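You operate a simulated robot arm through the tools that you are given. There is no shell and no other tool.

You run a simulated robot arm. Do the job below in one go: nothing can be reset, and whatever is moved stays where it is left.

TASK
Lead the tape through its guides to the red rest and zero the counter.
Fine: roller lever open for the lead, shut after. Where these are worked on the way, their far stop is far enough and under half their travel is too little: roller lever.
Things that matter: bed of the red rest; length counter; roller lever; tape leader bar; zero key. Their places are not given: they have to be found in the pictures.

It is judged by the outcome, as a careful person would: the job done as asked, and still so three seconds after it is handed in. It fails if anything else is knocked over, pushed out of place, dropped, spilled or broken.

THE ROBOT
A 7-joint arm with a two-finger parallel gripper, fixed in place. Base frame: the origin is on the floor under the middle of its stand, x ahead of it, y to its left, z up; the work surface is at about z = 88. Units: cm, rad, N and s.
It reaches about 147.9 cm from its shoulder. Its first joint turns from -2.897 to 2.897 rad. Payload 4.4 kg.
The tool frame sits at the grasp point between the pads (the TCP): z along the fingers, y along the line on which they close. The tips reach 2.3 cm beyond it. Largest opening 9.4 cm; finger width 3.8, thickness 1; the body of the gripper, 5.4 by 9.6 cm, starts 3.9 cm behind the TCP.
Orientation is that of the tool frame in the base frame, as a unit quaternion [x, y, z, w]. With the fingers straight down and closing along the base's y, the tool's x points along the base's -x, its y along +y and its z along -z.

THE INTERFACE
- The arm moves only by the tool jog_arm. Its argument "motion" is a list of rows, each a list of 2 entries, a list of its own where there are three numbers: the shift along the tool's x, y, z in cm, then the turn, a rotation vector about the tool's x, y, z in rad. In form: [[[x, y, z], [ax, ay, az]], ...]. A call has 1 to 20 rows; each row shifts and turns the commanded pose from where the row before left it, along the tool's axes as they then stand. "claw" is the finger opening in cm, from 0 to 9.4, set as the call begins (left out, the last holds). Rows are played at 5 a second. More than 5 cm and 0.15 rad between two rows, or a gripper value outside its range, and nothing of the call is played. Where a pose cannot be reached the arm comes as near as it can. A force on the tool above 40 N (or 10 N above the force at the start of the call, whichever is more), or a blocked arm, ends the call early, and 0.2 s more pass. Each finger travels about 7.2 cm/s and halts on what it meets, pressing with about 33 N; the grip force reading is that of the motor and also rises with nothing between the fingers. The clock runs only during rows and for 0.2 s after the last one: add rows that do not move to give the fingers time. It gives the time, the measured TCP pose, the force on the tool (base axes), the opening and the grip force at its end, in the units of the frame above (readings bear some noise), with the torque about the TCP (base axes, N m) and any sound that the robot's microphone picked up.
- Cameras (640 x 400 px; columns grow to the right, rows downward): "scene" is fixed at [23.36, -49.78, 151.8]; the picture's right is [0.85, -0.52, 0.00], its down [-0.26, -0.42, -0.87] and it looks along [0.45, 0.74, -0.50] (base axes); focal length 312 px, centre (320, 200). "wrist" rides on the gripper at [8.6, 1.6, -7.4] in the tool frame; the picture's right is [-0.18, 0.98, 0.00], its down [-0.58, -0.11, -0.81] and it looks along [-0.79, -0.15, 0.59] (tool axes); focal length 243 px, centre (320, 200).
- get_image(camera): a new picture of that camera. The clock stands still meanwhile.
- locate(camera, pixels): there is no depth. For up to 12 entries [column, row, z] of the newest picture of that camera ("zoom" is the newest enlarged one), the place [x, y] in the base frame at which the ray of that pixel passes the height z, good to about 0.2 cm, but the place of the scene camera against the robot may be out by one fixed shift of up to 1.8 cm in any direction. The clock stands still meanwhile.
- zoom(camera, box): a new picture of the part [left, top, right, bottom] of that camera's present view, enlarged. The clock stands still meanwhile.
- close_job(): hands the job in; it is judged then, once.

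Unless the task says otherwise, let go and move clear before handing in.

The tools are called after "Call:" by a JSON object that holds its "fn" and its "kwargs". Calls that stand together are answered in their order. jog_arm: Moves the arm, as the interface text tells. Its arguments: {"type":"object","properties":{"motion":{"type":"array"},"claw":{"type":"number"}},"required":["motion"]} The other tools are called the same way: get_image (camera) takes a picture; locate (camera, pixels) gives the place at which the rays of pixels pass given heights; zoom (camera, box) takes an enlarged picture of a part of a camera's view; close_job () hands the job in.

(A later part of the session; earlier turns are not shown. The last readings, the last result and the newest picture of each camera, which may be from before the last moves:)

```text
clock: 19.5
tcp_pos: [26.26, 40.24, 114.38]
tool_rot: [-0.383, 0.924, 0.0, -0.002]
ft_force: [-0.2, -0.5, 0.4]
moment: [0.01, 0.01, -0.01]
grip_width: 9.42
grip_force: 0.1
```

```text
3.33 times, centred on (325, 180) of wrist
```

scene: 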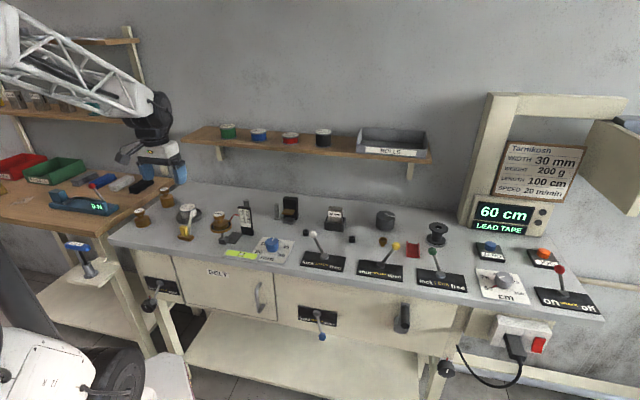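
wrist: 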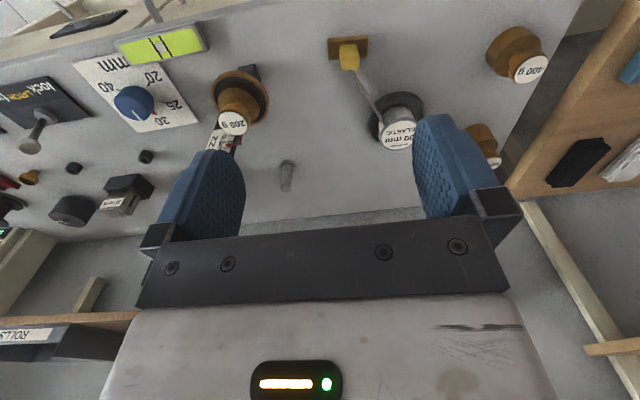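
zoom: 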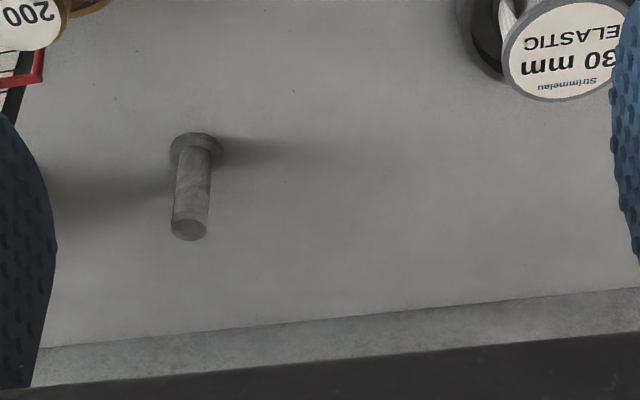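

The rest's channel (scene 407–420, 242–257) is only about 3–3.3 cm wide inside but 7 cm long across the bench, so the bar (4.5 x 2.3) must be turned about 95° to lie in it. I'll turn the gripper to close across the bar's short side (yaw about -50°), so that after the turn it ends at yaw 45°, and move above the handle.

Call:
{"fn": "jog_arm", "kwargs": {"motion": [[[0, 0, 0], [0, 0, 0.138]], [[0, 0, 0], [0, 0, 0.138]], [[0, 0, 0], [0, 0, 0.138]], [[0, 0, 0], [0, 0, 0.138]], [[0, 0, 0], [0, 0, 0.138]], [[0, 0, 0], [0, 0, 0.138]], [[0, 0, 0], [0, 0, 0.138]], [[0, 0, 0], [0, 0, 0.138]], [[0, 0, 0], [0, 0, 0.138]], [[0, 0, 0], [0, 0, 0.138]], [[0, 0, 0], [0, 0, 0.138]], [[0, 0, 0], [0, 0, 0.138]], [[1.42, 2.08, 0], [0, 0, 0]], [[1.43, 2.08, 0], [0, 0, 0]], [[0, 0, 3.5], [0, 0, 0]], [[0, 0, 3.5], [0, 0, 0]], [[0, 0, 0], [0, 0, 0]]], "claw": 6}}

Call:
{"fn": "get_image", "kwargs": {"camera": "wrist"}}

Call:
{"fn": "get_image", "kwargs": {"camera": "scene"}}

Call:
{"fn": "zoom", "kwargs": {"camera": "scene", "box": [140, 150, 240, 250]}}

```text
clock: 23.1
tcp_pos: [27.61, 45.14, 107.52]
tool_rot: [0.422, 0.907, 0.0, -0.001]
ft_force: [0.0, 0.9, 0.8]
moment: [-0.02, 0.0, 0.01]
grip_width: 5.99
grip_force: 0.0
```

```text
taken
```

wrist: 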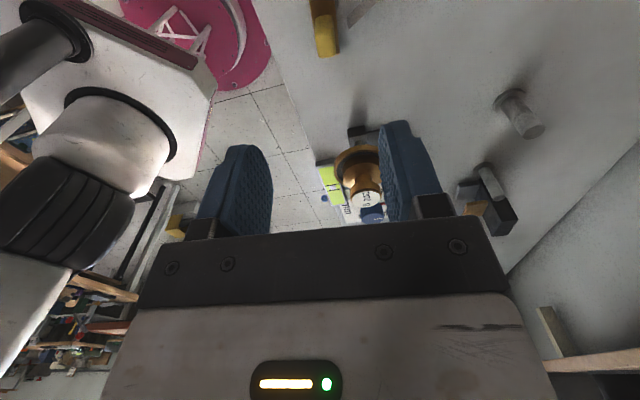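

```text
taken
```

scene: 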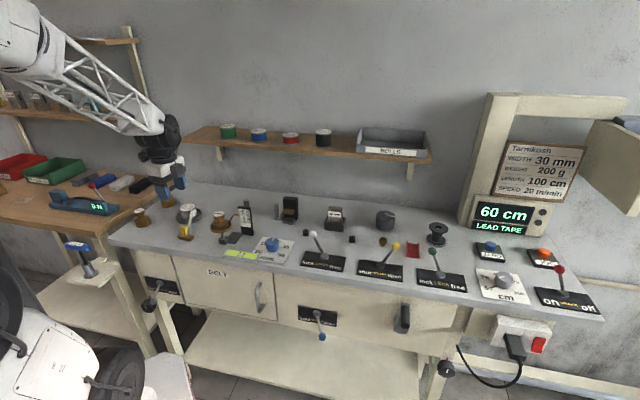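

```text
4.00 times, centred on (190, 200) of scene
```

zoom: 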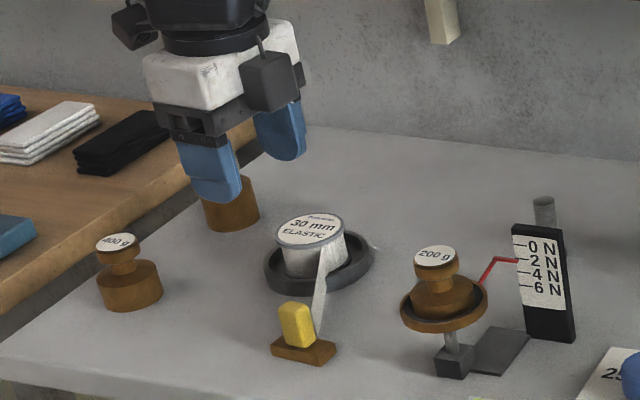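

The handle appears at wrist (325,40) at the top of the picture, as expected for something right below the fingers. I'll zoom there and locate it.

Call:
{"fn": "zoom", "kwargs": {"camera": "wrist", "box": [260, 0, 400, 88]}}

Call:
{"fn": "locate", "kwargs": {"camera": "wrist", "pixels": [[326, 44, 92.4], [316, 25, 92.4], [334, 22, 92.4], [318, 58, 92.4], [339, 55, 92.4], [320, 3, 89], [310, 3, 89], [516, 98, 88], [518, 128, 94.5], [490, 170, 88]]}}

```text
4.55 times, centred on (330, 44) of wrist
```

zoom: 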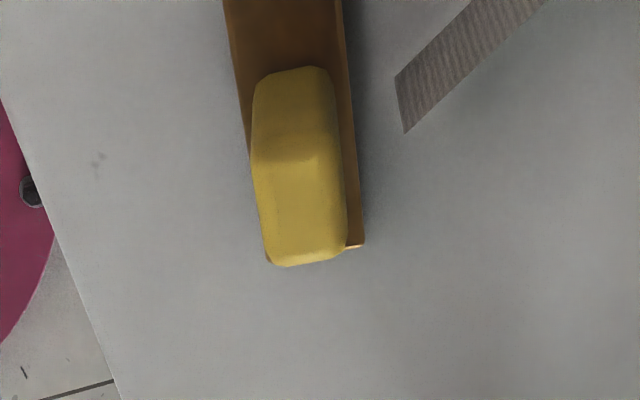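

```text
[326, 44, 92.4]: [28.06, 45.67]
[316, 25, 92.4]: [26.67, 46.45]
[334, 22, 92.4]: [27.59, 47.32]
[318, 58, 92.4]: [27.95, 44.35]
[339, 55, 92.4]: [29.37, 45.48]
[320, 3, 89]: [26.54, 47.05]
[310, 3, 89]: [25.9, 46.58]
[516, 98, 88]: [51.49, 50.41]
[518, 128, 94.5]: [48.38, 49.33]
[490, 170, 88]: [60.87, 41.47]
```

Handle top is centred at about (28.06,45.67), but the loose tape end lies just behind the bar (zoom 400,100), where a finger would come down with this yaw. Gripping along the bench is cleaner, but ends at a yaw of about 135°, so I'll test in free air here whether the wrist can turn that far.

Call:
{"fn": "jog_arm", "kwargs": {"motion": [[[0, 0, -3], [0, 0, -0.143]], [[0, 0, 0], [0, 0, -0.143]], [[0, 0, 0], [0, 0, -0.143]], [[0, 0, 0], [0, 0, -0.143]], [[0, 0, 0], [0, 0, -0.143]], [[0, 0, 0], [0, 0, -0.143]], [[0, 0, 0], [0, 0, -0.143]], [[0, 0, 0], [0, 0, -0.143]], [[0, 0, 0], [0, 0, -0.143]], [[0, 0, 0], [0, 0, -0.143]], [[0, 0, 0], [0, 0, -0.141]], [[0, 0, 0], [0, 0, -0.141]], [[0, 0, 0], [0, 0, -0.141]], [[0, 0, 0], [0, 0, -0.141]], [[0, 0, 0], [0, 0, -0.141]], [[0, 0, 0], [0, 0, -0.141]], [[0, 0, 0], [0, 0, 0]]]}}

Call:
{"fn": "jog_arm", "kwargs": {"motion": [[[0, 0, 0], [0, 0, -0.141]], [[0, 0, 0], [0, 0, -0.141]], [[0, 0, 0], [0, 0, -0.141]], [[0, 0, 0], [0, 0, -0.141]], [[0, 0, 0], [0, 0, -0.141]], [[0, 0, 0], [0, 0, -0.141]], [[0, 0, 0], [0, 0, -0.141]], [[0, 0, 0], [0, 0, -0.141]], [[0, 0, 0], [0, 0, -0.141]], [[0, 0, 0], [0, 0, -0.141]], [[0, 0, 0], [0, 0, -0.141]], [[0, 0, 0], [0, 0, -0.141]], [[0, 0, 0], [0, 0, 0]]]}}

```text
clock: 26.7
tcp_pos: [27.64, 45.15, 110.52]
tool_rot: [-0.647, 0.763, 0.001, -0.001]
ft_force: [0.5, -0.3, -0.2]
moment: [-0.01, -0.02, 0.0]
grip_width: 6.02
grip_force: 0.1
```

```text
clock: 29.5
tcp_pos: [27.7, 45.19, 110.6]
tool_rot: [1.0, -0.022, -0.002, 0.0]
ft_force: [0.0, -0.5, -1.3]
moment: [0.01, 0.03, -0.02]
grip_width: 5.99
grip_force: 0.0
```

The wrist reached yaw 177.5° here (119° relative to the arm) without deviation. I'll turn a bit further to cover the 135° relative turn needed at the rest.

Call:
{"fn": "jog_arm", "kwargs": {"motion": [[[0, 0, 0], [0, 0, -0.14]], [[0, 0, 0], [0, 0, -0.14]], [[0, 0, 0], [0, 0, -0.14]], [[0, 0, 0], [0, 0, 0]]]}}

```text
clock: 30.5
tcp_pos: [27.61, 45.11, 110.51]
tool_rot: [0.982, 0.188, -0.002, -0.001]
ft_force: [-0.7, -0.2, -1.1]
moment: [0.01, 0.01, -0.05]
grip_width: 6.0
grip_force: 0.0
```

Yaw 201.7° was reached (143° relative), so the final yaw of 135° at the rest is feasible. I'll turn back to yaw 40°, aligned to grip the handle along the bench direction.

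Call:
{"fn": "jog_arm", "kwargs": {"motion": [[[0, 0, 0], [0, 0, 0.141]], [[0, 0, 0], [0, 0, 0.141]], [[0, 0, 0], [0, 0, 0.141]], [[0, 0, 0], [0, 0, 0.141]], [[0, 0, 0], [0, 0, 0.141]], [[0, 0, 0], [0, 0, 0.141]], [[0, 0, 0], [0, 0, 0.141]], [[0, 0, 0], [0, 0, 0.141]], [[0, 0, 0], [0, 0, 0.141]], [[0, 0, 0], [0, 0, 0.141]], [[0, 0, 0], [0, 0, 0.141]], [[0, 0, 0], [0, 0, 0.141]], [[0, 0, 0], [0, 0, 0.141]], [[0, 0, 0], [0, 0, 0.141]], [[0, 0, 0], [0, 0, 0.141]], [[0, 0, 0], [0, 0, 0.141]], [[0, 0, 0], [0, 0, 0.141]], [[0, 0, 0], [0, 0, 0.141]], [[0, 0, 0], [0, 0, 0.141]], [[0, 0, 0], [0, 0, 0.14]]]}}

Call:
{"fn": "jog_arm", "kwargs": {"motion": [[[0, 0, 3], [0, 0, 0]], [[0, 0, 0], [0, 0, 0]]], "claw": 5.5}}

Call:
{"fn": "get_image", "kwargs": {"camera": "wrist"}}

Call:
{"fn": "zoom", "kwargs": {"camera": "wrist", "box": [260, 0, 400, 88]}}

Call:
{"fn": "locate", "kwargs": {"camera": "scene", "pixels": [[253.3, 235.6, 88], [241.6, 234.5, 88], [238.4, 206.4, 96], [238.4, 206.4, 98], [219, 213.4, 99], [142, 221, 90], [166, 203, 90]]}}

```text
clock: 34.7
tcp_pos: [27.72, 45.22, 110.45]
tool_rot: [-0.341, 0.94, 0.001, -0.002]
ft_force: [0.5, -0.3, 0.8]
moment: [-0.01, 0.01, 0.0]
grip_width: 6.02
grip_force: 0.1
```

```text
clock: 35.3
tcp_pos: [27.76, 45.1, 107.38]
tool_rot: [-0.341, 0.94, 0.0, 0.0]
ft_force: [-0.4, 0.5, 0.1]
moment: [0.0, -0.02, -0.02]
grip_width: 5.49
grip_force: 0.0
```

```text
taken
```

wrist: 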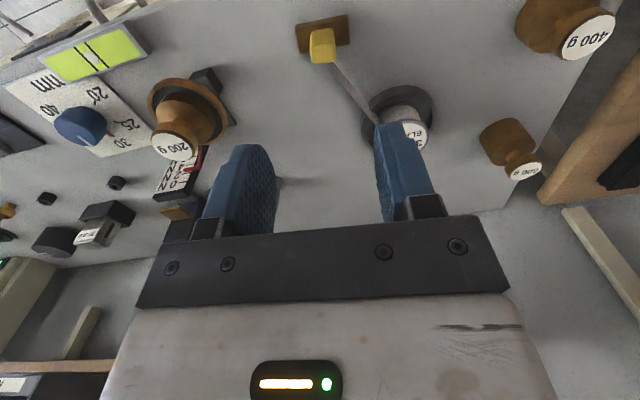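

```text
4.55 times, centred on (330, 44) of wrist
```

zoom: 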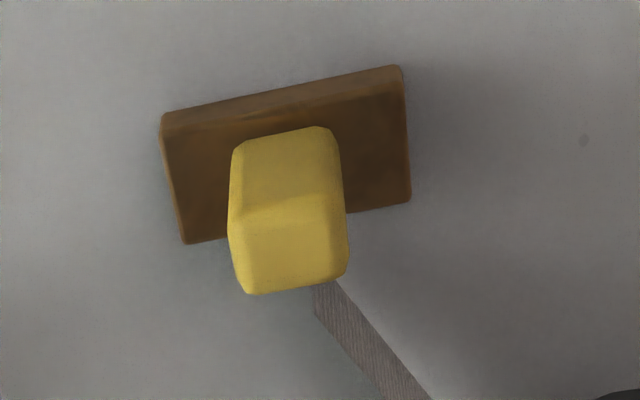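

```text
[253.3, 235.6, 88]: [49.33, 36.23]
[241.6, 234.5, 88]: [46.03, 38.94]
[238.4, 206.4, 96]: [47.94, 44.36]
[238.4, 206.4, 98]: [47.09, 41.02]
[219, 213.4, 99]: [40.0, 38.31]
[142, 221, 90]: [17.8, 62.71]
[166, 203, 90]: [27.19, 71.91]
```

Yaw is 39.9° and the bar (zoom corners (162,118),(400,70),(410,198),(187,240)) looks slightly skewed to it. I'll locate those corners to get the bar's exact angle and handle centre.

Call:
{"fn": "locate", "kwargs": {"camera": "wrist", "pixels": [[295.3, 25.9, 89], [347.6, 15.4, 89], [349.8, 43.5, 89], [300.8, 52.7, 89], [310.7, 45, 92.4], [335.1, 41.8, 92.4], [336, 59.3, 92.4], [314.2, 64.4, 92.4], [324, 52, 92.4]]}}

```text
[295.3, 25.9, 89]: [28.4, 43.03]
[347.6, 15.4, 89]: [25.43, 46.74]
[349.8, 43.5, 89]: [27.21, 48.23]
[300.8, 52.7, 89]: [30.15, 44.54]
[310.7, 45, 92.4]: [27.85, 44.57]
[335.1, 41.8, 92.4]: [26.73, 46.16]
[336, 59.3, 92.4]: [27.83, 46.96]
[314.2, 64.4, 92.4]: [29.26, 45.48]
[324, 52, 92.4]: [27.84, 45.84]
```

Bar centre is about (27.8,45.7) with its long axis heading 128.6°, so yaw should be 38.6°. I'll align, then descend around the handle to TCP z about 92.2.

Call:
{"fn": "jog_arm", "kwargs": {"motion": [[[-0.45, 0.41, 0], [0, 0, 0.023]], [[0, 0, 3.7], [0, 0, 0]], [[0, 0, 3.7], [0, 0, 0]], [[0, 0, 3.7], [0, 0, 0]], [[0, 0, 2.5], [0, 0, 0]], [[0, 0, 0], [0, 0, 0]]]}}

Call:
{"fn": "get_image", "kwargs": {"camera": "wrist"}}

Call:
{"fn": "zoom", "kwargs": {"camera": "scene", "box": [140, 180, 240, 250]}}

```text
clock: 36.7
tcp_pos: [27.62, 45.81, 93.89]
tool_rot: [-0.331, 0.944, 0.001, -0.001]
ft_force: [0.0, -0.1, 0.2]
moment: [-0.02, 0.01, -0.01]
grip_width: 5.5
grip_force: 0.1
```

```text
taken
```

wrist: 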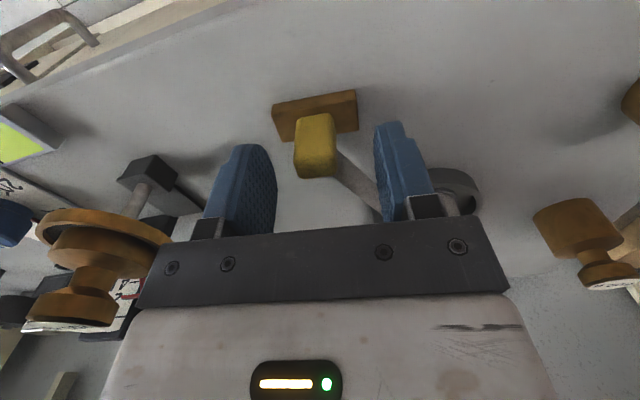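

```text
5.71 times, centred on (190, 215) of scene
```

zoom: 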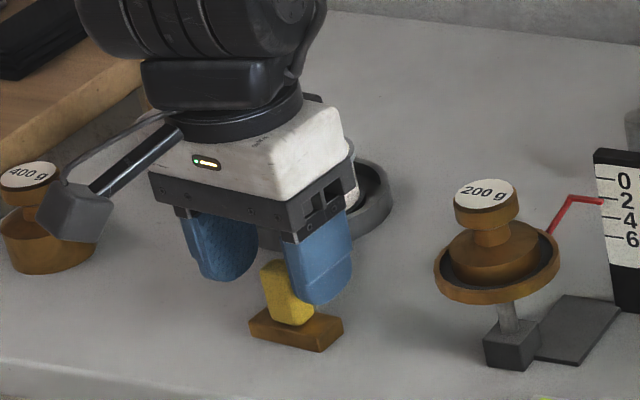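

The fingers straddle the handle, TCP at (27.62,45.81,93.9). I'll verify the handle's position relative to the fingers from this close view before the last centimetres.

Call:
{"fn": "zoom", "kwargs": {"camera": "wrist", "box": [230, 70, 430, 230]}}

Call:
{"fn": "locate", "kwargs": {"camera": "wrist", "pixels": [[295, 148, 92.4], [334, 145, 92.4], [334, 174, 92.4], [300, 178, 92.4], [272, 107, 89], [356, 91, 89], [358, 130, 89], [316, 145, 92], [316, 178, 92]]}}

```text
2.50 times, centred on (330, 150) of wrist
```

zoom: 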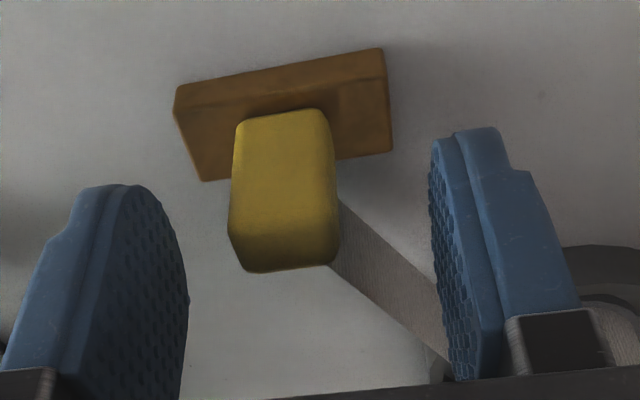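

```text
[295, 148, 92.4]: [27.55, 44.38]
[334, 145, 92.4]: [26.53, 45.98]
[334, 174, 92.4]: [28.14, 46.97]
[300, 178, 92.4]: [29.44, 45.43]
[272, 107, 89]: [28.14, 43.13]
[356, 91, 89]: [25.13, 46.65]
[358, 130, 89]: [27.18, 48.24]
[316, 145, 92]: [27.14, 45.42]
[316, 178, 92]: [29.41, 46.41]
```

The handle sits within 0.2 cm of the TCP. I'll descend the last 1.7 cm and then close on it.

Call:
{"fn": "jog_arm", "kwargs": {"motion": [[[0, -0.2, 1.7], [0, 0, 0]], [[0, 0, 0], [0, 0, 0]]]}}

Call:
{"fn": "jog_arm", "kwargs": {"motion": [[[0, 0, 0], [0, 0, 0]], [[0, 0, 0], [0, 0, 0]], [[0, 0, 0], [0, 0, 0]], [[0, 0, 0], [0, 0, 0]]], "claw": 0.5}}

Call:
{"fn": "get_image", "kwargs": {"camera": "wrist"}}

Call:
{"fn": "zoom", "kwargs": {"camera": "scene", "box": [140, 180, 240, 250]}}

```text
clock: 37.3
tcp_pos: [27.88, 45.61, 92.22]
tool_rot: [-0.331, 0.944, 0.001, -0.001]
ft_force: [0.5, 0.0, 0.3]
moment: [-0.01, -0.04, -0.03]
grip_width: 5.49
grip_force: 0.0
```

```text
clock: 38.3
tcp_pos: [27.84, 45.64, 92.18]
tool_rot: [-0.33, 0.944, 0.001, -0.001]
ft_force: [-0.5, -0.2, 0.8]
moment: [0.04, -0.02, 0.0]
grip_width: 2.12
grip_force: 32.7
```

```text
taken
```

wrist: 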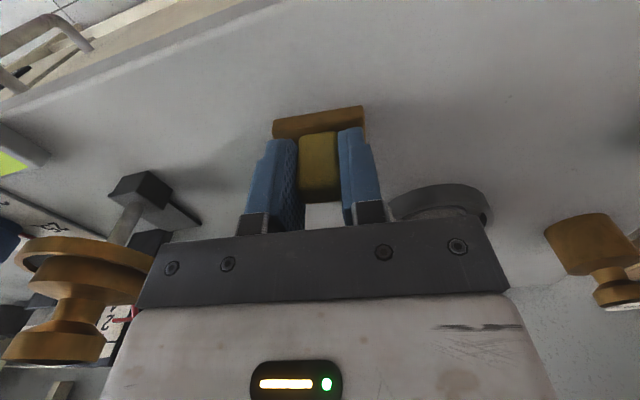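

```text
5.71 times, centred on (190, 215) of scene
```

zoom: 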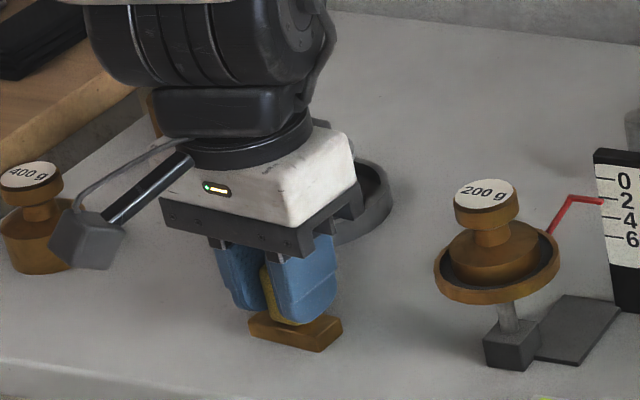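

The handle is held (opening 2.12 cm). I'll lift 5 cm to clear the 200 g pan with the camera, turn the bar by 96° so that its tape side faces the reel, and carry it rearward to the line of the posts, short of the first post.

Call:
{"fn": "jog_arm", "kwargs": {"motion": [[[0, 0, -1], [0, 0, 0]], [[0, 0, -2], [0, 0, 0]], [[0, 0, -2], [0, 0, 0]], [[0, 0, 0], [0, 0, -0.14]], [[0, 0, 0], [0, 0, -0.14]], [[0, 0, 0], [0, 0, -0.14]], [[0, 0, 0], [0, 0, -0.14]], [[0, 0, 0], [0, 0, -0.14]], [[0, 0, 0], [0, 0, -0.14]], [[0, 0, 0], [0, 0, 0]]]}}

Call:
{"fn": "get_image", "kwargs": {"camera": "scene"}}

Call:
{"fn": "zoom", "kwargs": {"camera": "scene", "box": [140, 170, 260, 250]}}

```text
clock: 40.5
tcp_pos: [27.87, 45.57, 97.14]
tool_rot: [-0.687, 0.727, 0.001, -0.001]
ft_force: [-0.1, -0.4, -0.4]
moment: [0.0, 0.01, -0.02]
grip_width: 0.49
grip_force: 0.0
```

```text
taken
```

scene: 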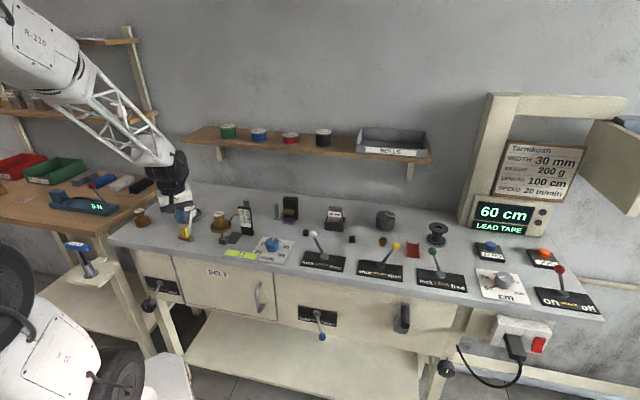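

```text
5.00 times, centred on (200, 210) of scene
```

zoom: 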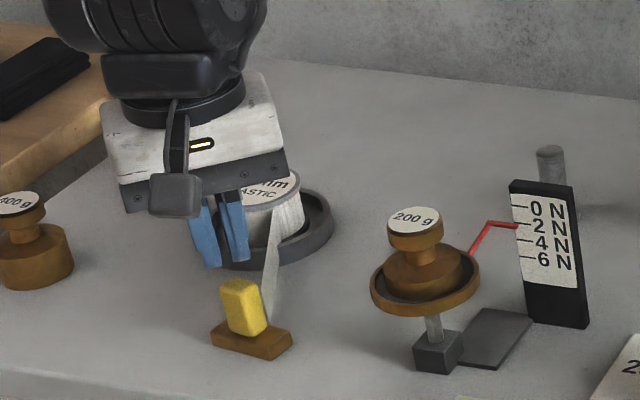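

The opening reads 0.49 and the bar is still at (186,238) in the scene: the handle slipped out on the lift, and the bar has not moved. I'll open, turn back to the bar's yaw and look before regripping lower and lifting more slowly.

Call:
{"fn": "jog_arm", "kwargs": {"motion": [[[0, 0, 0], [0, 0, 0.14]], [[0, 0, 0], [0, 0, 0.14]], [[0, 0, 0], [0, 0, 0.14]], [[0, 0, 0], [0, 0, 0.14]], [[0, 0, 0], [0, 0, 0.14]], [[0, 0, 0], [0, 0, 0.14]], [[0, 0, 0], [0, 0, 0]]], "claw": 5.5}}

Call:
{"fn": "get_image", "kwargs": {"camera": "wrist"}}

Call:
{"fn": "zoom", "kwargs": {"camera": "wrist", "box": [230, 50, 430, 210]}}

```text
clock: 42.1
tcp_pos: [27.88, 45.63, 97.12]
tool_rot: [-0.331, 0.944, 0.0, -0.001]
ft_force: [0.2, -0.1, 0.0]
moment: [-0.04, -0.02, 0.02]
grip_width: 5.49
grip_force: 0.0
```

```text
taken
```

wrist: 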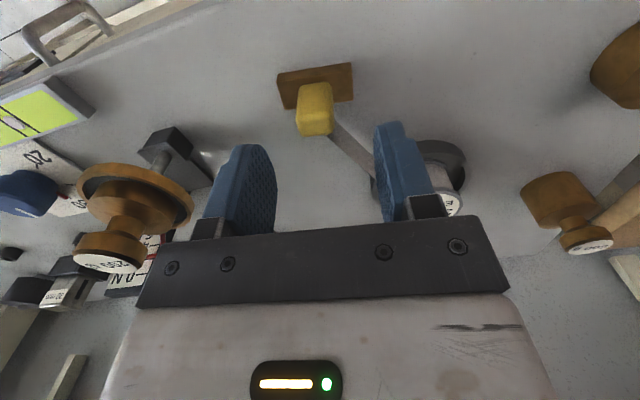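

```text
2.50 times, centred on (330, 130) of wrist
```

zoom: 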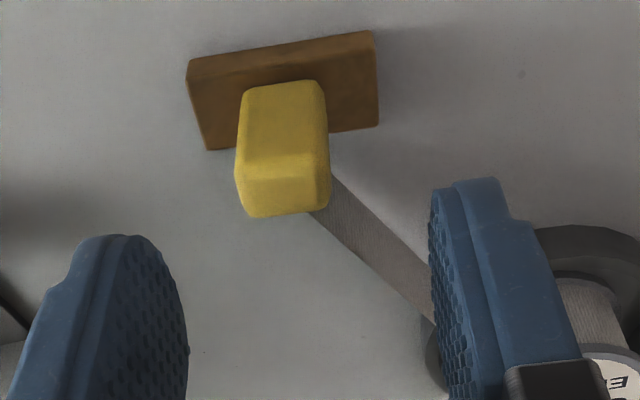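

The bar and handle are unmoved and undamaged. I'll re-locate the corners and the handle top from this view to check the handle's real height.

Call:
{"fn": "locate", "kwargs": {"camera": "wrist", "pixels": [[277.2, 74.8, 89], [350.8, 63.2, 89], [353.2, 100, 89], [285.2, 110, 89], [296.8, 113, 92.4], [332, 114, 92.4], [333.2, 132, 92.4], [302, 136, 92.4], [296.8, 113, 91.5], [332, 114, 91.5], [333.2, 132, 91.5], [302, 136, 91.5]]}}

```text
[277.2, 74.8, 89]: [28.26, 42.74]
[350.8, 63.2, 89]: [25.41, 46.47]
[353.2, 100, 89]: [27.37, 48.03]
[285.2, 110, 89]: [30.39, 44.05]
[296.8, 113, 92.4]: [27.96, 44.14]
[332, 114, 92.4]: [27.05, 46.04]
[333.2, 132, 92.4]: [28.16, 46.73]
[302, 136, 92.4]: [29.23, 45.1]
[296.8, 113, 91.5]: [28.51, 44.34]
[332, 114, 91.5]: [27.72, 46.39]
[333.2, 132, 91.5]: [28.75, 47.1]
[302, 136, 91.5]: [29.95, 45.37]
```

Handle top is consistent with z≈92.5, centred near (28.0,45.6). I'll descend deeper this time (TCP z≈91.5, tips just above the bar), close, and lift only slightly to test the hold.

Call:
{"fn": "jog_arm", "kwargs": {"motion": [[[0, 0, 2], [0, 0, 0]], [[0, 0, 2], [0, 0, 0]], [[0, 0, 1.2], [0, 0, 0]], [[0, 0, 0.4], [0, 0, 0]], [[0, 0, 0], [0, 0, 0]]]}}

Call:
{"fn": "jog_arm", "kwargs": {"motion": [[[0, 0, 0], [0, 0, 0]], [[0, 0, 0], [0, 0, 0]], [[0, 0, 0], [0, 0, 0]], [[0, 0, 0], [0, 0, 0]], [[0, 0, 0], [0, 0, 0]]], "claw": 0}}

Call:
{"fn": "jog_arm", "kwargs": {"motion": [[[0, 0, -0.1], [0, 0, 0]], [[0, 0, -0.1], [0, 0, 0]], [[0, 0, -0.1], [0, 0, 0]], [[0, 0, -0.1], [0, 0, 0]], [[0, 0, -0.1], [0, 0, 0]], [[0, 0, 0], [0, 0, 0]]]}}

Call:
{"fn": "zoom", "kwargs": {"camera": "scene", "box": [140, 180, 240, 250]}}

```text
clock: 43.3
tcp_pos: [27.82, 45.63, 91.57]
tool_rot: [-0.33, 0.944, 0.0, -0.001]
ft_force: [0.6, 0.0, 0.5]
moment: [-0.04, 0.02, -0.02]
grip_width: 5.53
grip_force: 0.0
```

```text
clock: 44.5
tcp_pos: [27.82, 45.4, 91.69]
tool_rot: [-0.33, 0.944, 0.0, -0.002]
ft_force: [0.3, 0.1, 0.4]
moment: [-0.02, 0.02, -0.01]
grip_width: 2.16
grip_force: 32.7
```

```text
clock: 45.9
tcp_pos: [27.84, 45.67, 92.1]
tool_rot: [-0.33, 0.944, 0.001, 0.0]
ft_force: [-0.3, 0.1, -0.7]
moment: [0.01, -0.03, 0.0]
grip_width: 2.16
grip_force: 33.2
```

```text
5.71 times, centred on (190, 215) of scene
```

zoom: 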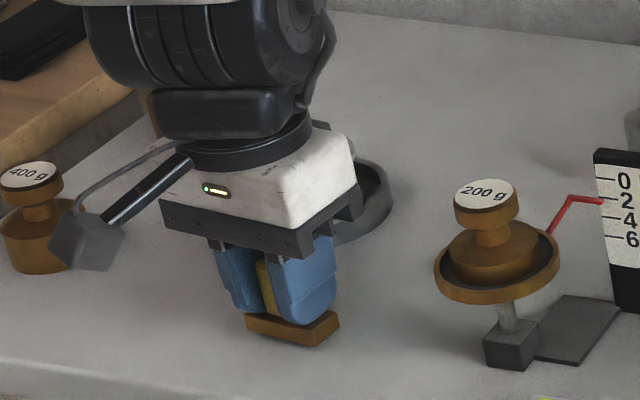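

Opening stays 2.16 and the bar seems to come up with the fingers. I'll lift a further 1.5 cm slowly and check again.

Call:
{"fn": "jog_arm", "kwargs": {"motion": [[[0, 0, -0.25], [0, 0, 0]], [[0, 0, -0.25], [0, 0, 0]], [[0, 0, -0.25], [0, 0, 0]], [[0, 0, -0.25], [0, 0, 0]], [[0, 0, -0.25], [0, 0, 0]], [[0, 0, -0.25], [0, 0, 0]], [[0, 0, 0], [0, 0, 0]]]}}

Call:
{"fn": "zoom", "kwargs": {"camera": "scene", "box": [140, 180, 240, 250]}}

Call:
{"fn": "get_image", "kwargs": {"camera": "wrist"}}

```text
clock: 47.5
tcp_pos: [27.87, 45.47, 93.67]
tool_rot: [-0.33, 0.944, 0.0, -0.001]
ft_force: [-0.7, 0.6, -1.2]
moment: [0.03, -0.02, 0.0]
grip_width: 2.14
grip_force: 33.2
```

```text
5.71 times, centred on (190, 215) of scene
```

zoom: 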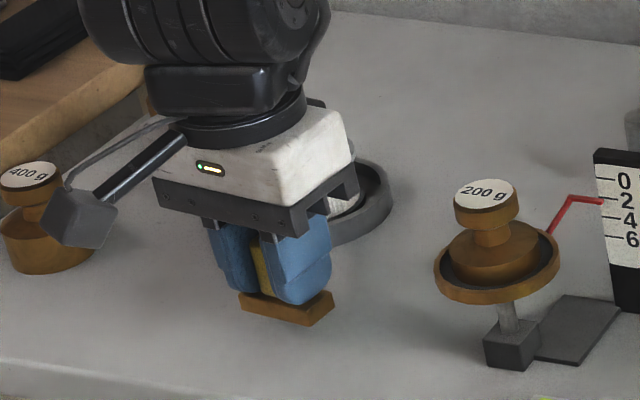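

```text
taken
```

wrist: 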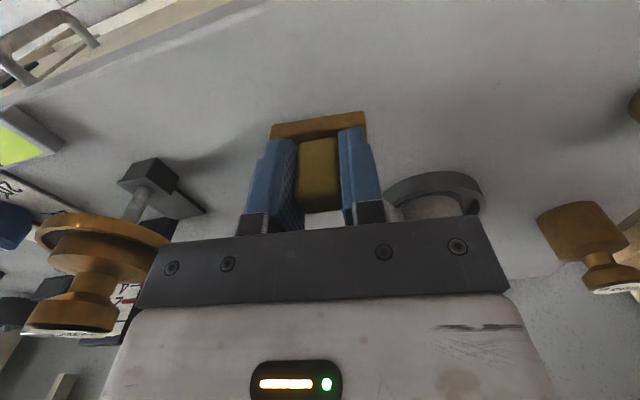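

The bar is held about 2 cm above the bench. I'll lift 3 cm more at a gentle pace, then start turning it slowly.

Call:
{"fn": "jog_arm", "kwargs": {"motion": [[[0, 0, -0.5], [0, 0, 0]], [[0, 0, -0.5], [0, 0, 0]], [[0, 0, -0.5], [0, 0, 0]], [[0, 0, -0.5], [0, 0, 0]], [[0, 0, -0.5], [0, 0, 0]], [[0, 0, -0.5], [0, 0, 0]], [[0, 0, 0], [0, 0, 0]], [[0, 0, 0], [0, 0, -0.07]], [[0, 0, 0], [0, 0, -0.1]], [[0, 0, 0], [0, 0, -0.1]], [[0, 0, 0], [0, 0, -0.1]], [[0, 0, 0], [0, 0, -0.1]], [[0, 0, 0], [0, 0, -0.07]], [[0, 0, 0], [0, 0, 0]]]}}

Call:
{"fn": "zoom", "kwargs": {"camera": "scene", "box": [130, 160, 260, 250]}}

```text
clock: 50.5
tcp_pos: [27.87, 45.59, 96.77]
tool_rot: [-0.571, 0.821, 0.002, -0.001]
ft_force: [0.0, 0.1, -0.6]
moment: [0.03, 0.03, -0.02]
grip_width: 2.15
grip_force: 33.2
```

```text
4.44 times, centred on (195, 205) of scene
```

zoom: 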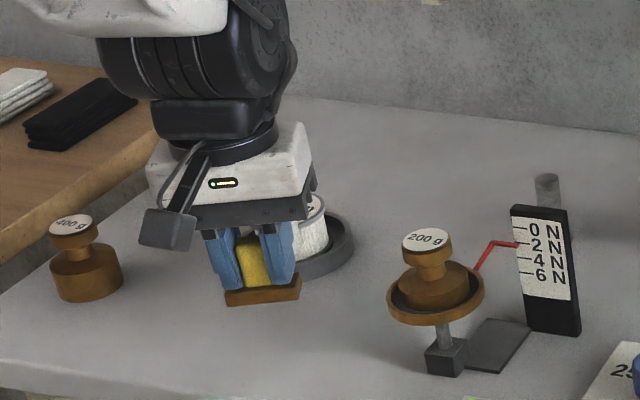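

Bar held at 2.15, turning well. I'll finish the turn to yaw 135° and then carry it rearward.

Call:
{"fn": "jog_arm", "kwargs": {"motion": [[[0, 0, 0], [0, 0, -0.07]], [[0, 0, 0], [0, 0, -0.1]], [[0, 0, 0], [0, 0, -0.1]], [[0, 0, 0], [0, 0, -0.1]], [[0, 0, 0], [0, 0, -0.1]], [[0, 0, 0], [0, 0, -0.1]], [[0, 0, 0], [0, 0, -0.1]], [[0, 0, 0], [0, 0, -0.1]], [[0, 0, 0], [0, 0, -0.1]], [[0, 0, 0], [0, 0, -0.1]], [[0, 0, 0], [0, 0, -0.1]], [[0, 0, 0], [0, 0, -0.073]], [[0, 0, 0], [0, 0, 0]]]}}

Call:
{"fn": "get_image", "kwargs": {"camera": "wrist"}}

Call:
{"fn": "zoom", "kwargs": {"camera": "scene", "box": [130, 160, 260, 250]}}

```text
clock: 53.3
tcp_pos: [28.01, 45.6, 96.62]
tool_rot: [0.924, -0.381, 0.0, 0.0]
ft_force: [0.3, 0.1, -0.6]
moment: [0.03, 0.03, 0.02]
grip_width: 2.14
grip_force: 32.5
```

```text
taken
```

wrist: 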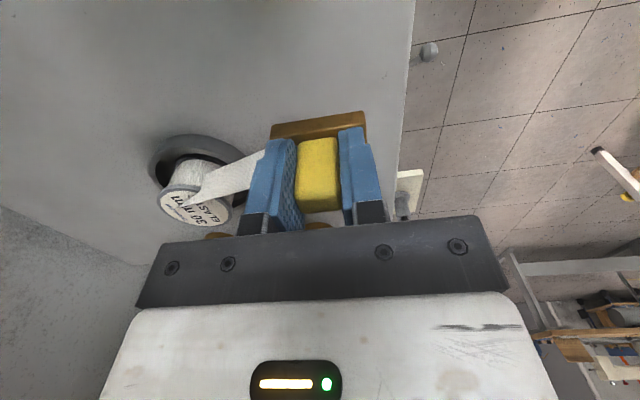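

```text
4.44 times, centred on (195, 205) of scene
```

zoom: 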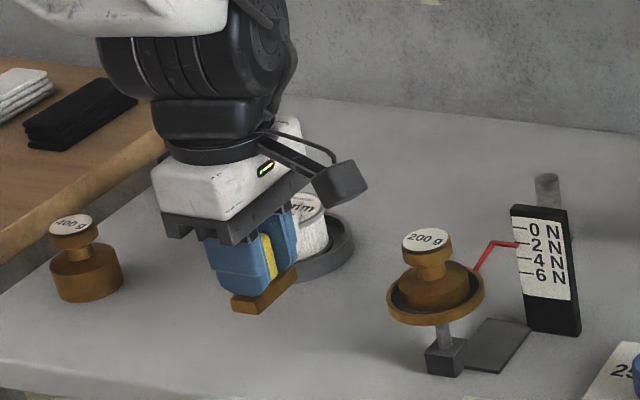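

The bar is at yaw 135° with the tape trailing to the reel. I'll carry it rearward to about (u=-6, v=66.5), just ahead of the first post's line.

Call:
{"fn": "jog_arm", "kwargs": {"motion": [[[0.66, -1.2, 0], [0, 0, 0]], [[0.66, -1.45, 0], [0, 0, 0]], [[0.66, -1.45, 0], [0, 0, 0]], [[0.66, -1.45, 0], [0, 0, 0]], [[0.66, -1.45, 0], [0, 0, 0]], [[0.66, -1.45, 0], [0, 0, 0]], [[0.66, -1.45, 0], [0, 0, 0]], [[0.66, -1.45, 0], [0, 0, 0]], [[0.66, -1.45, 0], [0, 0, 0]], [[0.66, -1.45, 0], [0, 0, 0]], [[0, 0, 0], [0, 0, 0]]]}}

Call:
{"fn": "get_image", "kwargs": {"camera": "wrist"}}

Call:
{"fn": "get_image", "kwargs": {"camera": "scene"}}

Call:
{"fn": "zoom", "kwargs": {"camera": "scene", "box": [150, 150, 290, 250]}}

```text
clock: 55.7
tcp_pos: [42.65, 51.0, 96.58]
tool_rot: [0.924, -0.382, -0.001, 0.001]
ft_force: [0.3, -0.6, -0.2]
moment: [0.01, -0.02, 0.02]
grip_width: 2.14
grip_force: 33.2
```

```text
taken
```

wrist: 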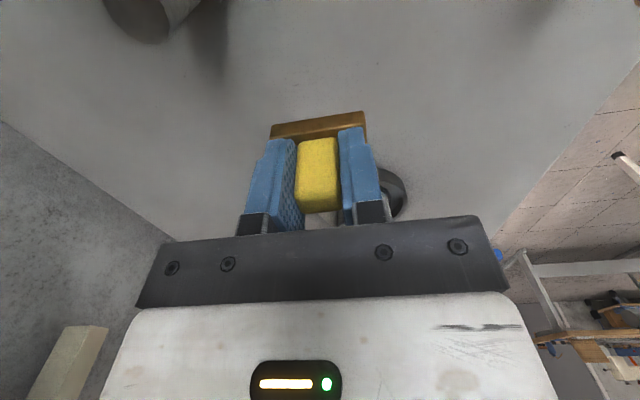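

```text
taken
```

scene: 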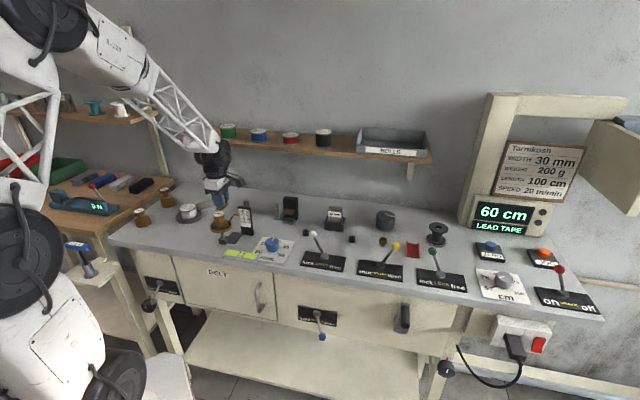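

```text
4.00 times, centred on (220, 200) of scene
```

zoom: 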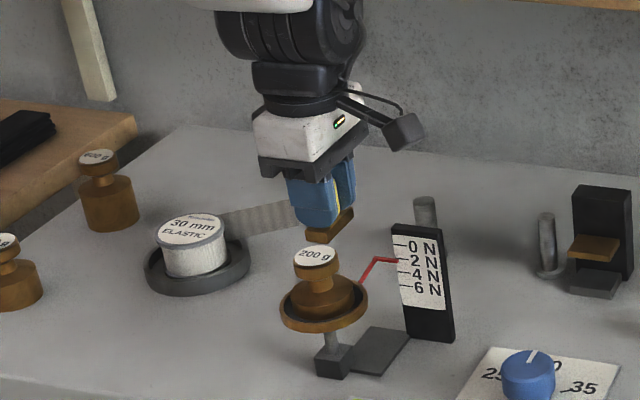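

The tape now runs on edge from the back of the reel to the bar, TCP at u=-5.9, v=66.2. I'll lower the bar to just above the bench and pass it close in front of the first post, then look at how the tape lies.

Call:
{"fn": "jog_arm", "kwargs": {"motion": [[[0, -0.3, 0.7], [0, 0, 0]], [[0, -0.3, 0.7], [0, 0, 0]], [[0, -0.3, 0.7], [0, 0, 0]], [[0, -0.2, 0.7], [0, 0, 0]], [[0, 0, 0.7], [0, 0, 0]], [[0, 0, 0.5], [0, 0, 0]], [[1.4, 0, 0], [0, 0, 0]], [[1.4, 0, 0], [0, 0, 0]], [[1.4, 0, 0], [0, 0, 0]], [[1.4, 0, 0], [0, 0, 0]], [[1.4, 0, 0], [0, 0, 0]], [[1.4, 0, 0], [0, 0, 0]], [[1.4, 0, 0], [0, 0, 0]], [[1.4, 0, 0], [0, 0, 0]], [[1.4, 0, 0], [0, 0, 0]], [[0, 0, 0], [0, 0, 0]]]}}

Call:
{"fn": "get_image", "kwargs": {"camera": "wrist"}}

Call:
{"fn": "get_image", "kwargs": {"camera": "scene"}}

Call:
{"fn": "zoom", "kwargs": {"camera": "scene", "box": [150, 150, 310, 250]}}

```text
clock: 59.1
tcp_pos: [52.33, 42.78, 92.55]
tool_rot: [0.924, -0.382, -0.001, 0.001]
ft_force: [-0.1, -0.3, -0.8]
moment: [0.01, -0.01, 0.01]
grip_width: 2.16
grip_force: 33.2
```

```text
taken
```

wrist: 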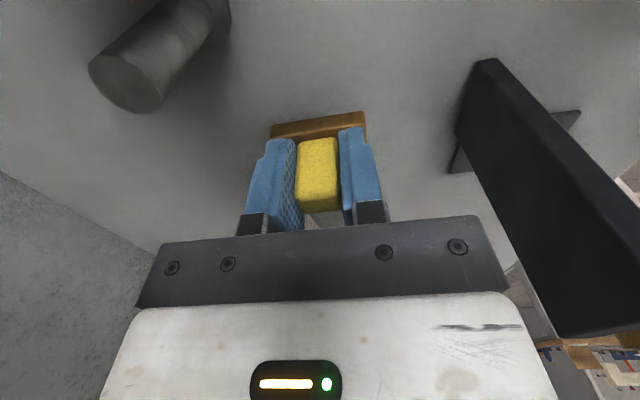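

```text
taken
```

scene: 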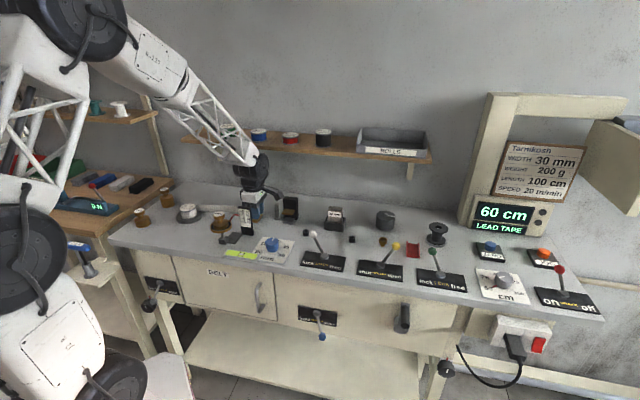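

```text
4.00 times, centred on (230, 200) of scene
```

zoom: 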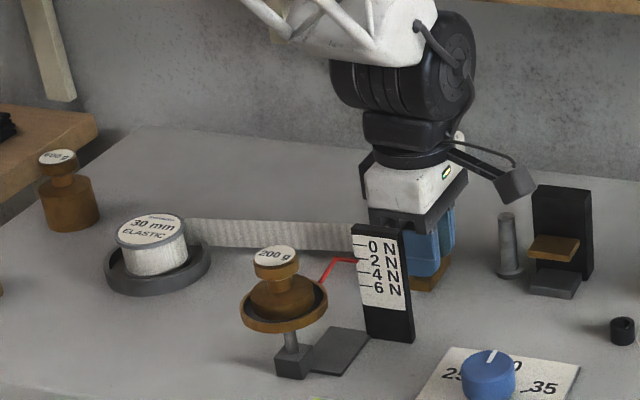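

TCP is at u≈6.75, v≈67.25 and the tape runs straight from the reel, passing in front of post 1 without touching it (scene tape from (195,205) to (240,208)). A taut tape would only be guided by the posts if led behind them, so I'll go back and lead it behind post 1, then look at whether it wraps.

Call:
{"fn": "jog_arm", "kwargs": {"motion": [[[-1, 0, -0.5], [0, 0, 0]], [[-1.5, 0, -0.5], [0, 0, 0]], [[-1.5, 0, 0], [0, 0, 0]], [[-1.5, 0, 0], [0, 0, 0]], [[-1.5, 0, 0], [0, 0, 0]], [[-1.5, 0, 0], [0, 0, 0]], [[-1.5, 0, 0], [0, 0, 0]], [[-1.25, 0, 0], [0, 0, 0]], [[0, -1.4, 0], [0, 0, 0]], [[0, -1.4, 0], [0, 0, 0]], [[0, -1.4, 0], [0, 0, 0]], [[0, -1.4, 0], [0, 0, 0]], [[0, -1.4, 0], [0, 0, 0]], [[0, -1.25, 0], [0, 0, 0]], [[0, 0, 0], [0, 0, 0]]]}}

Call:
{"fn": "zoom", "kwargs": {"camera": "scene", "box": [150, 150, 310, 250]}}

Call:
{"fn": "get_image", "kwargs": {"camera": "wrist"}}

```text
clock: 62.5
tcp_pos: [47.26, 53.72, 93.58]
tool_rot: [0.925, -0.38, -0.005, 0.011]
ft_force: [0.5, 0.3, -1.8]
moment: [0.02, 0.03, 0.03]
grip_width: 2.17
grip_force: 33.5
stopped in row 15: the arm was blocked; the commanded pose is now the measured one
```

```text
4.00 times, centred on (230, 200) of scene
```

zoom: 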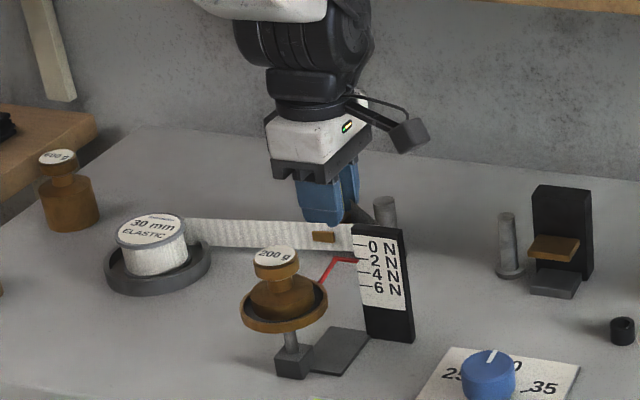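

```text
taken
```

wrist: 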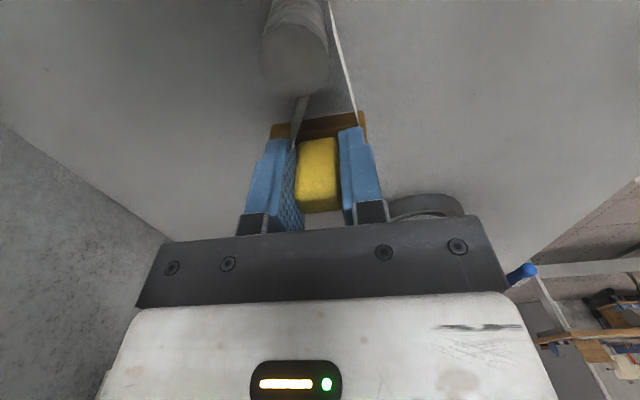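

The call stopped as "blocked", and the tape now shows two strands near post 1 (wrist (330,60) and (300,100)): it did not wind back when I reversed, so there is a slack loop. I'll zoom in to see how it lies before moving anything.

Call:
{"fn": "zoom", "kwargs": {"camera": "wrist", "box": [220, 0, 420, 160]}}

Call:
{"fn": "zoom", "kwargs": {"camera": "scene", "box": [180, 180, 270, 240]}}

```text
2.50 times, centred on (320, 80) of wrist
```

zoom: 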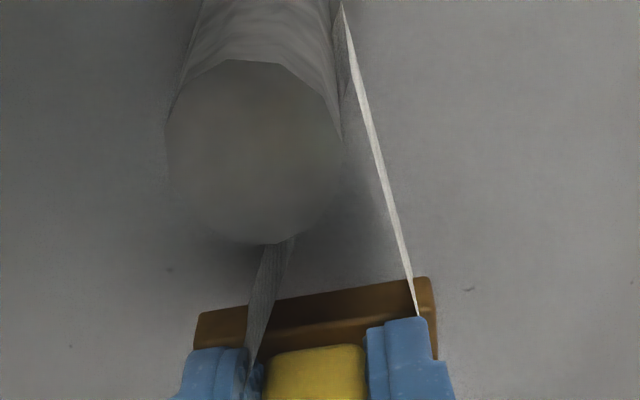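

```text
6.67 times, centred on (225, 210) of scene
```

zoom: 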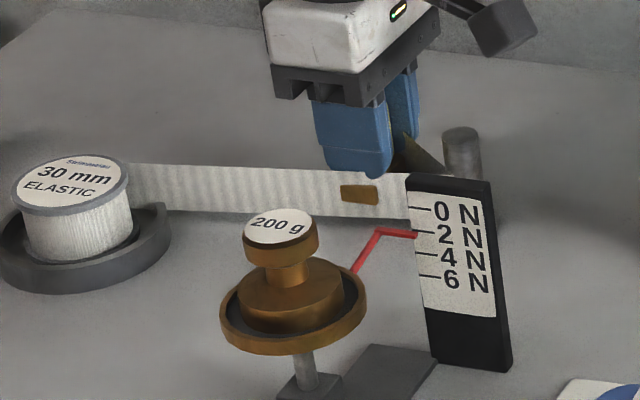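

Tape has hooked round post 1 (in front, round its far side, and back to the bar), and the tool force is near zero, so the "block" may be the arm itself meeting something such as the shelf. I'll look at the whole scene now.

Call:
{"fn": "get_image", "kwargs": {"camera": "scene"}}

Call:
{"fn": "zoom", "kwargs": {"camera": "scene", "box": [130, 60, 330, 200]}}

```text
taken
```

scene: 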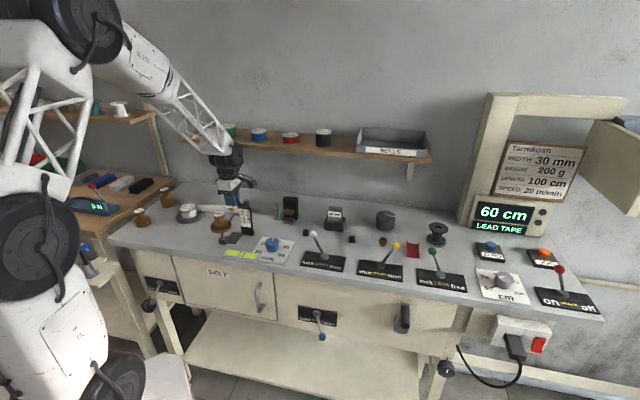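

```text
2.86 times, centred on (230, 130) of scene
```

zoom: 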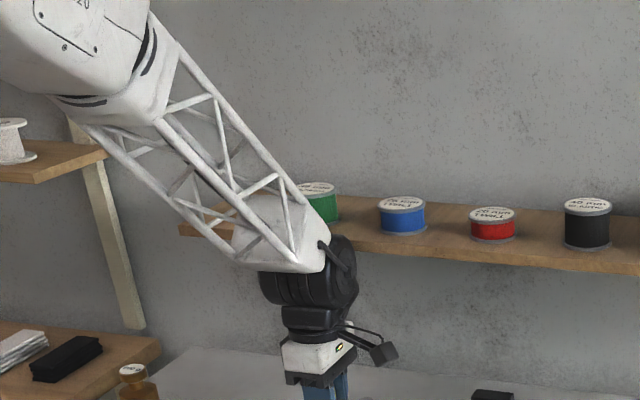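

The forearm end is against the front of the shelf (zoom (300,240)), which blocked the arm; so passing behind the posts is not possible and the tape evidently belongs in front of them. I'll retrace exactly the way I came, gently: forward in v first, then along the bench in front of post 1.

Call:
{"fn": "jog_arm", "kwargs": {"motion": [[[0, 0.7, 0], [0, 0, 0]], [[0, 0.9, 0], [0, 0, 0]], [[0, 0.9, 0], [0, 0, 0]], [[0, 0.9, 0], [0, 0, 0]], [[0, 0.75, 0], [0, 0, 0]], [[0, 0, 0], [0, 0, 0]]]}}

Call:
{"fn": "get_image", "kwargs": {"camera": "wrist"}}

Call:
{"fn": "zoom", "kwargs": {"camera": "scene", "box": [150, 120, 310, 250]}}

```text
clock: 63.9
tcp_pos: [44.98, 51.39, 93.0]
tool_rot: [0.925, -0.38, -0.005, 0.014]
ft_force: [-0.1, -0.3, 0.1]
moment: [0.0, -0.01, 0.05]
grip_width: 2.18
grip_force: 33.5
```

```text
taken
```

wrist: 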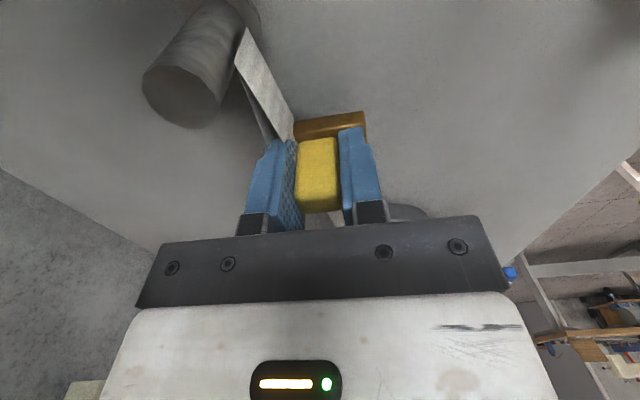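

```text
3.08 times, centred on (230, 185) of scene
```

zoom: 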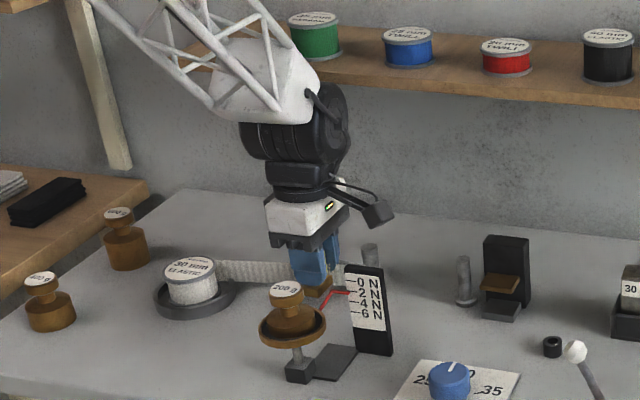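

The bar is back in front at u≈-4.5, v≈68.1, with a 1.7° tilt left from the stop. I'll correct that tilt, move to v≈67.2 and go forward past post 1 again.

Call:
{"fn": "jog_arm", "kwargs": {"motion": [[[0, 0.45, 0], [0.015, 0, 0]], [[0, 0.45, 0], [0.015, 0, 0]], [[0, 0, 0], [0, 0, 0]], [[1, 0, 0], [0, 0, 0]], [[1.4, 0, 0], [0, 0, 0]], [[1.4, 0, 0], [0, 0, 0]], [[1.4, 0, 0], [0, 0, 0]], [[1.4, 0, 0], [0, 0, 0]], [[1.4, 0, 0], [0, 0, 0]], [[1.4, 0, 0], [0, 0, 0]], [[1.4, 0, 0], [0, 0, 0]], [[0.5, 0, 0], [0, 0, 0]], [[0, 0, 0], [0, 0, 0]]]}}

Call:
{"fn": "get_image", "kwargs": {"camera": "wrist"}}

Call:
{"fn": "zoom", "kwargs": {"camera": "scene", "box": [180, 170, 300, 245]}}

```text
clock: 66.7
tcp_pos: [52.4, 42.75, 93.1]
tool_rot: [0.924, -0.382, 0.001, -0.001]
ft_force: [-0.7, -0.3, -1.1]
moment: [-0.01, -0.05, 0.01]
grip_width: 2.15
grip_force: 33.0
```

```text
taken
```

wrist: 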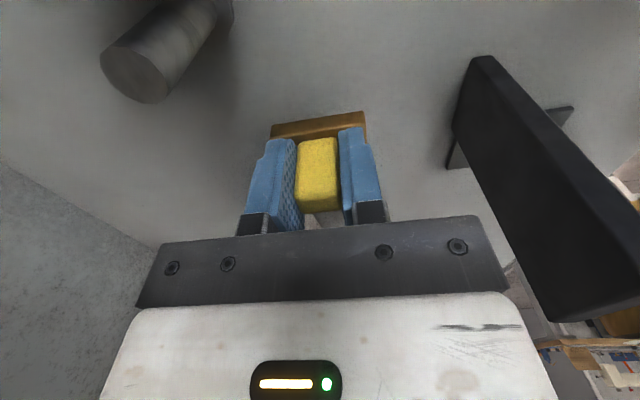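

```text
5.33 times, centred on (240, 208) of scene
```

zoom: 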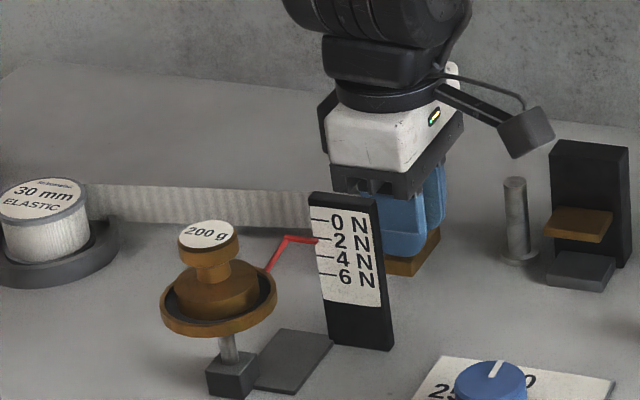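

State restored: TCP at u≈6.8, v≈67.3, tape in front of post 1. Next I'll go past post 2, ease to v≈65 to clear the slot's brass plate, and stop beyond the slot to look.

Call:
{"fn": "jog_arm", "kwargs": {"motion": [[[1.4, 0, 0.2], [0, 0, 0]], [[1.4, 0, 0.2], [0, 0, 0]], [[1.4, 0, 0.1], [0, 0, 0]], [[1.4, 0, 0], [0, 0, 0]], [[0, 0.75, 0], [0, 0, 0]], [[0, 0.75, 0], [0, 0, 0]], [[0, 0.75, 0], [0, 0, 0]], [[0, 0, 0], [0, 0, 0]]]}}

Call:
{"fn": "get_image", "kwargs": {"camera": "wrist"}}

Call:
{"fn": "zoom", "kwargs": {"camera": "scene", "box": [180, 170, 320, 257]}}

```text
clock: 68.5
tcp_pos: [54.8, 37.29, 92.51]
tool_rot: [0.925, -0.381, 0.0, -0.001]
ft_force: [-0.4, 0.5, 0.3]
moment: [-0.03, -0.03, 0.03]
grip_width: 2.15
grip_force: 33.1
```

```text
taken
```

wrist: 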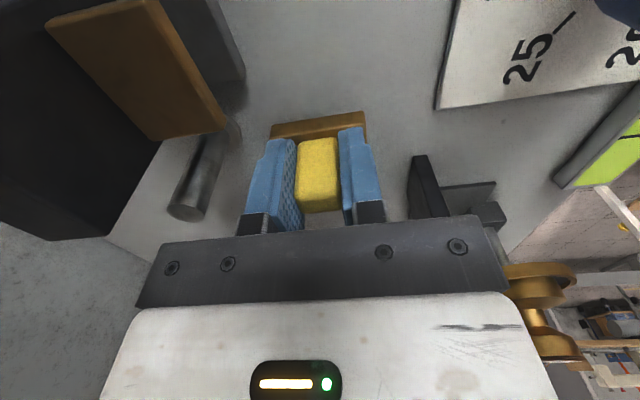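

```text
4.57 times, centred on (250, 214) of scene
```

zoom: 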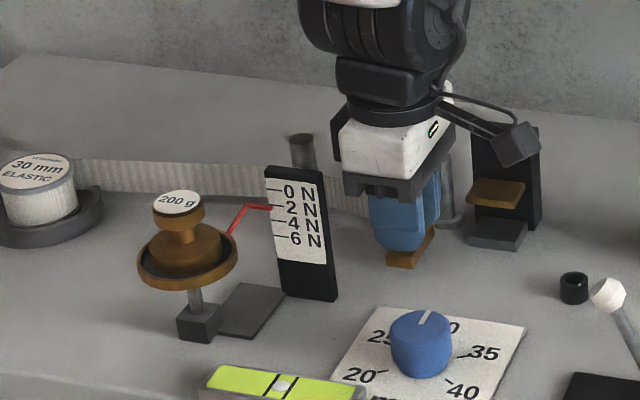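

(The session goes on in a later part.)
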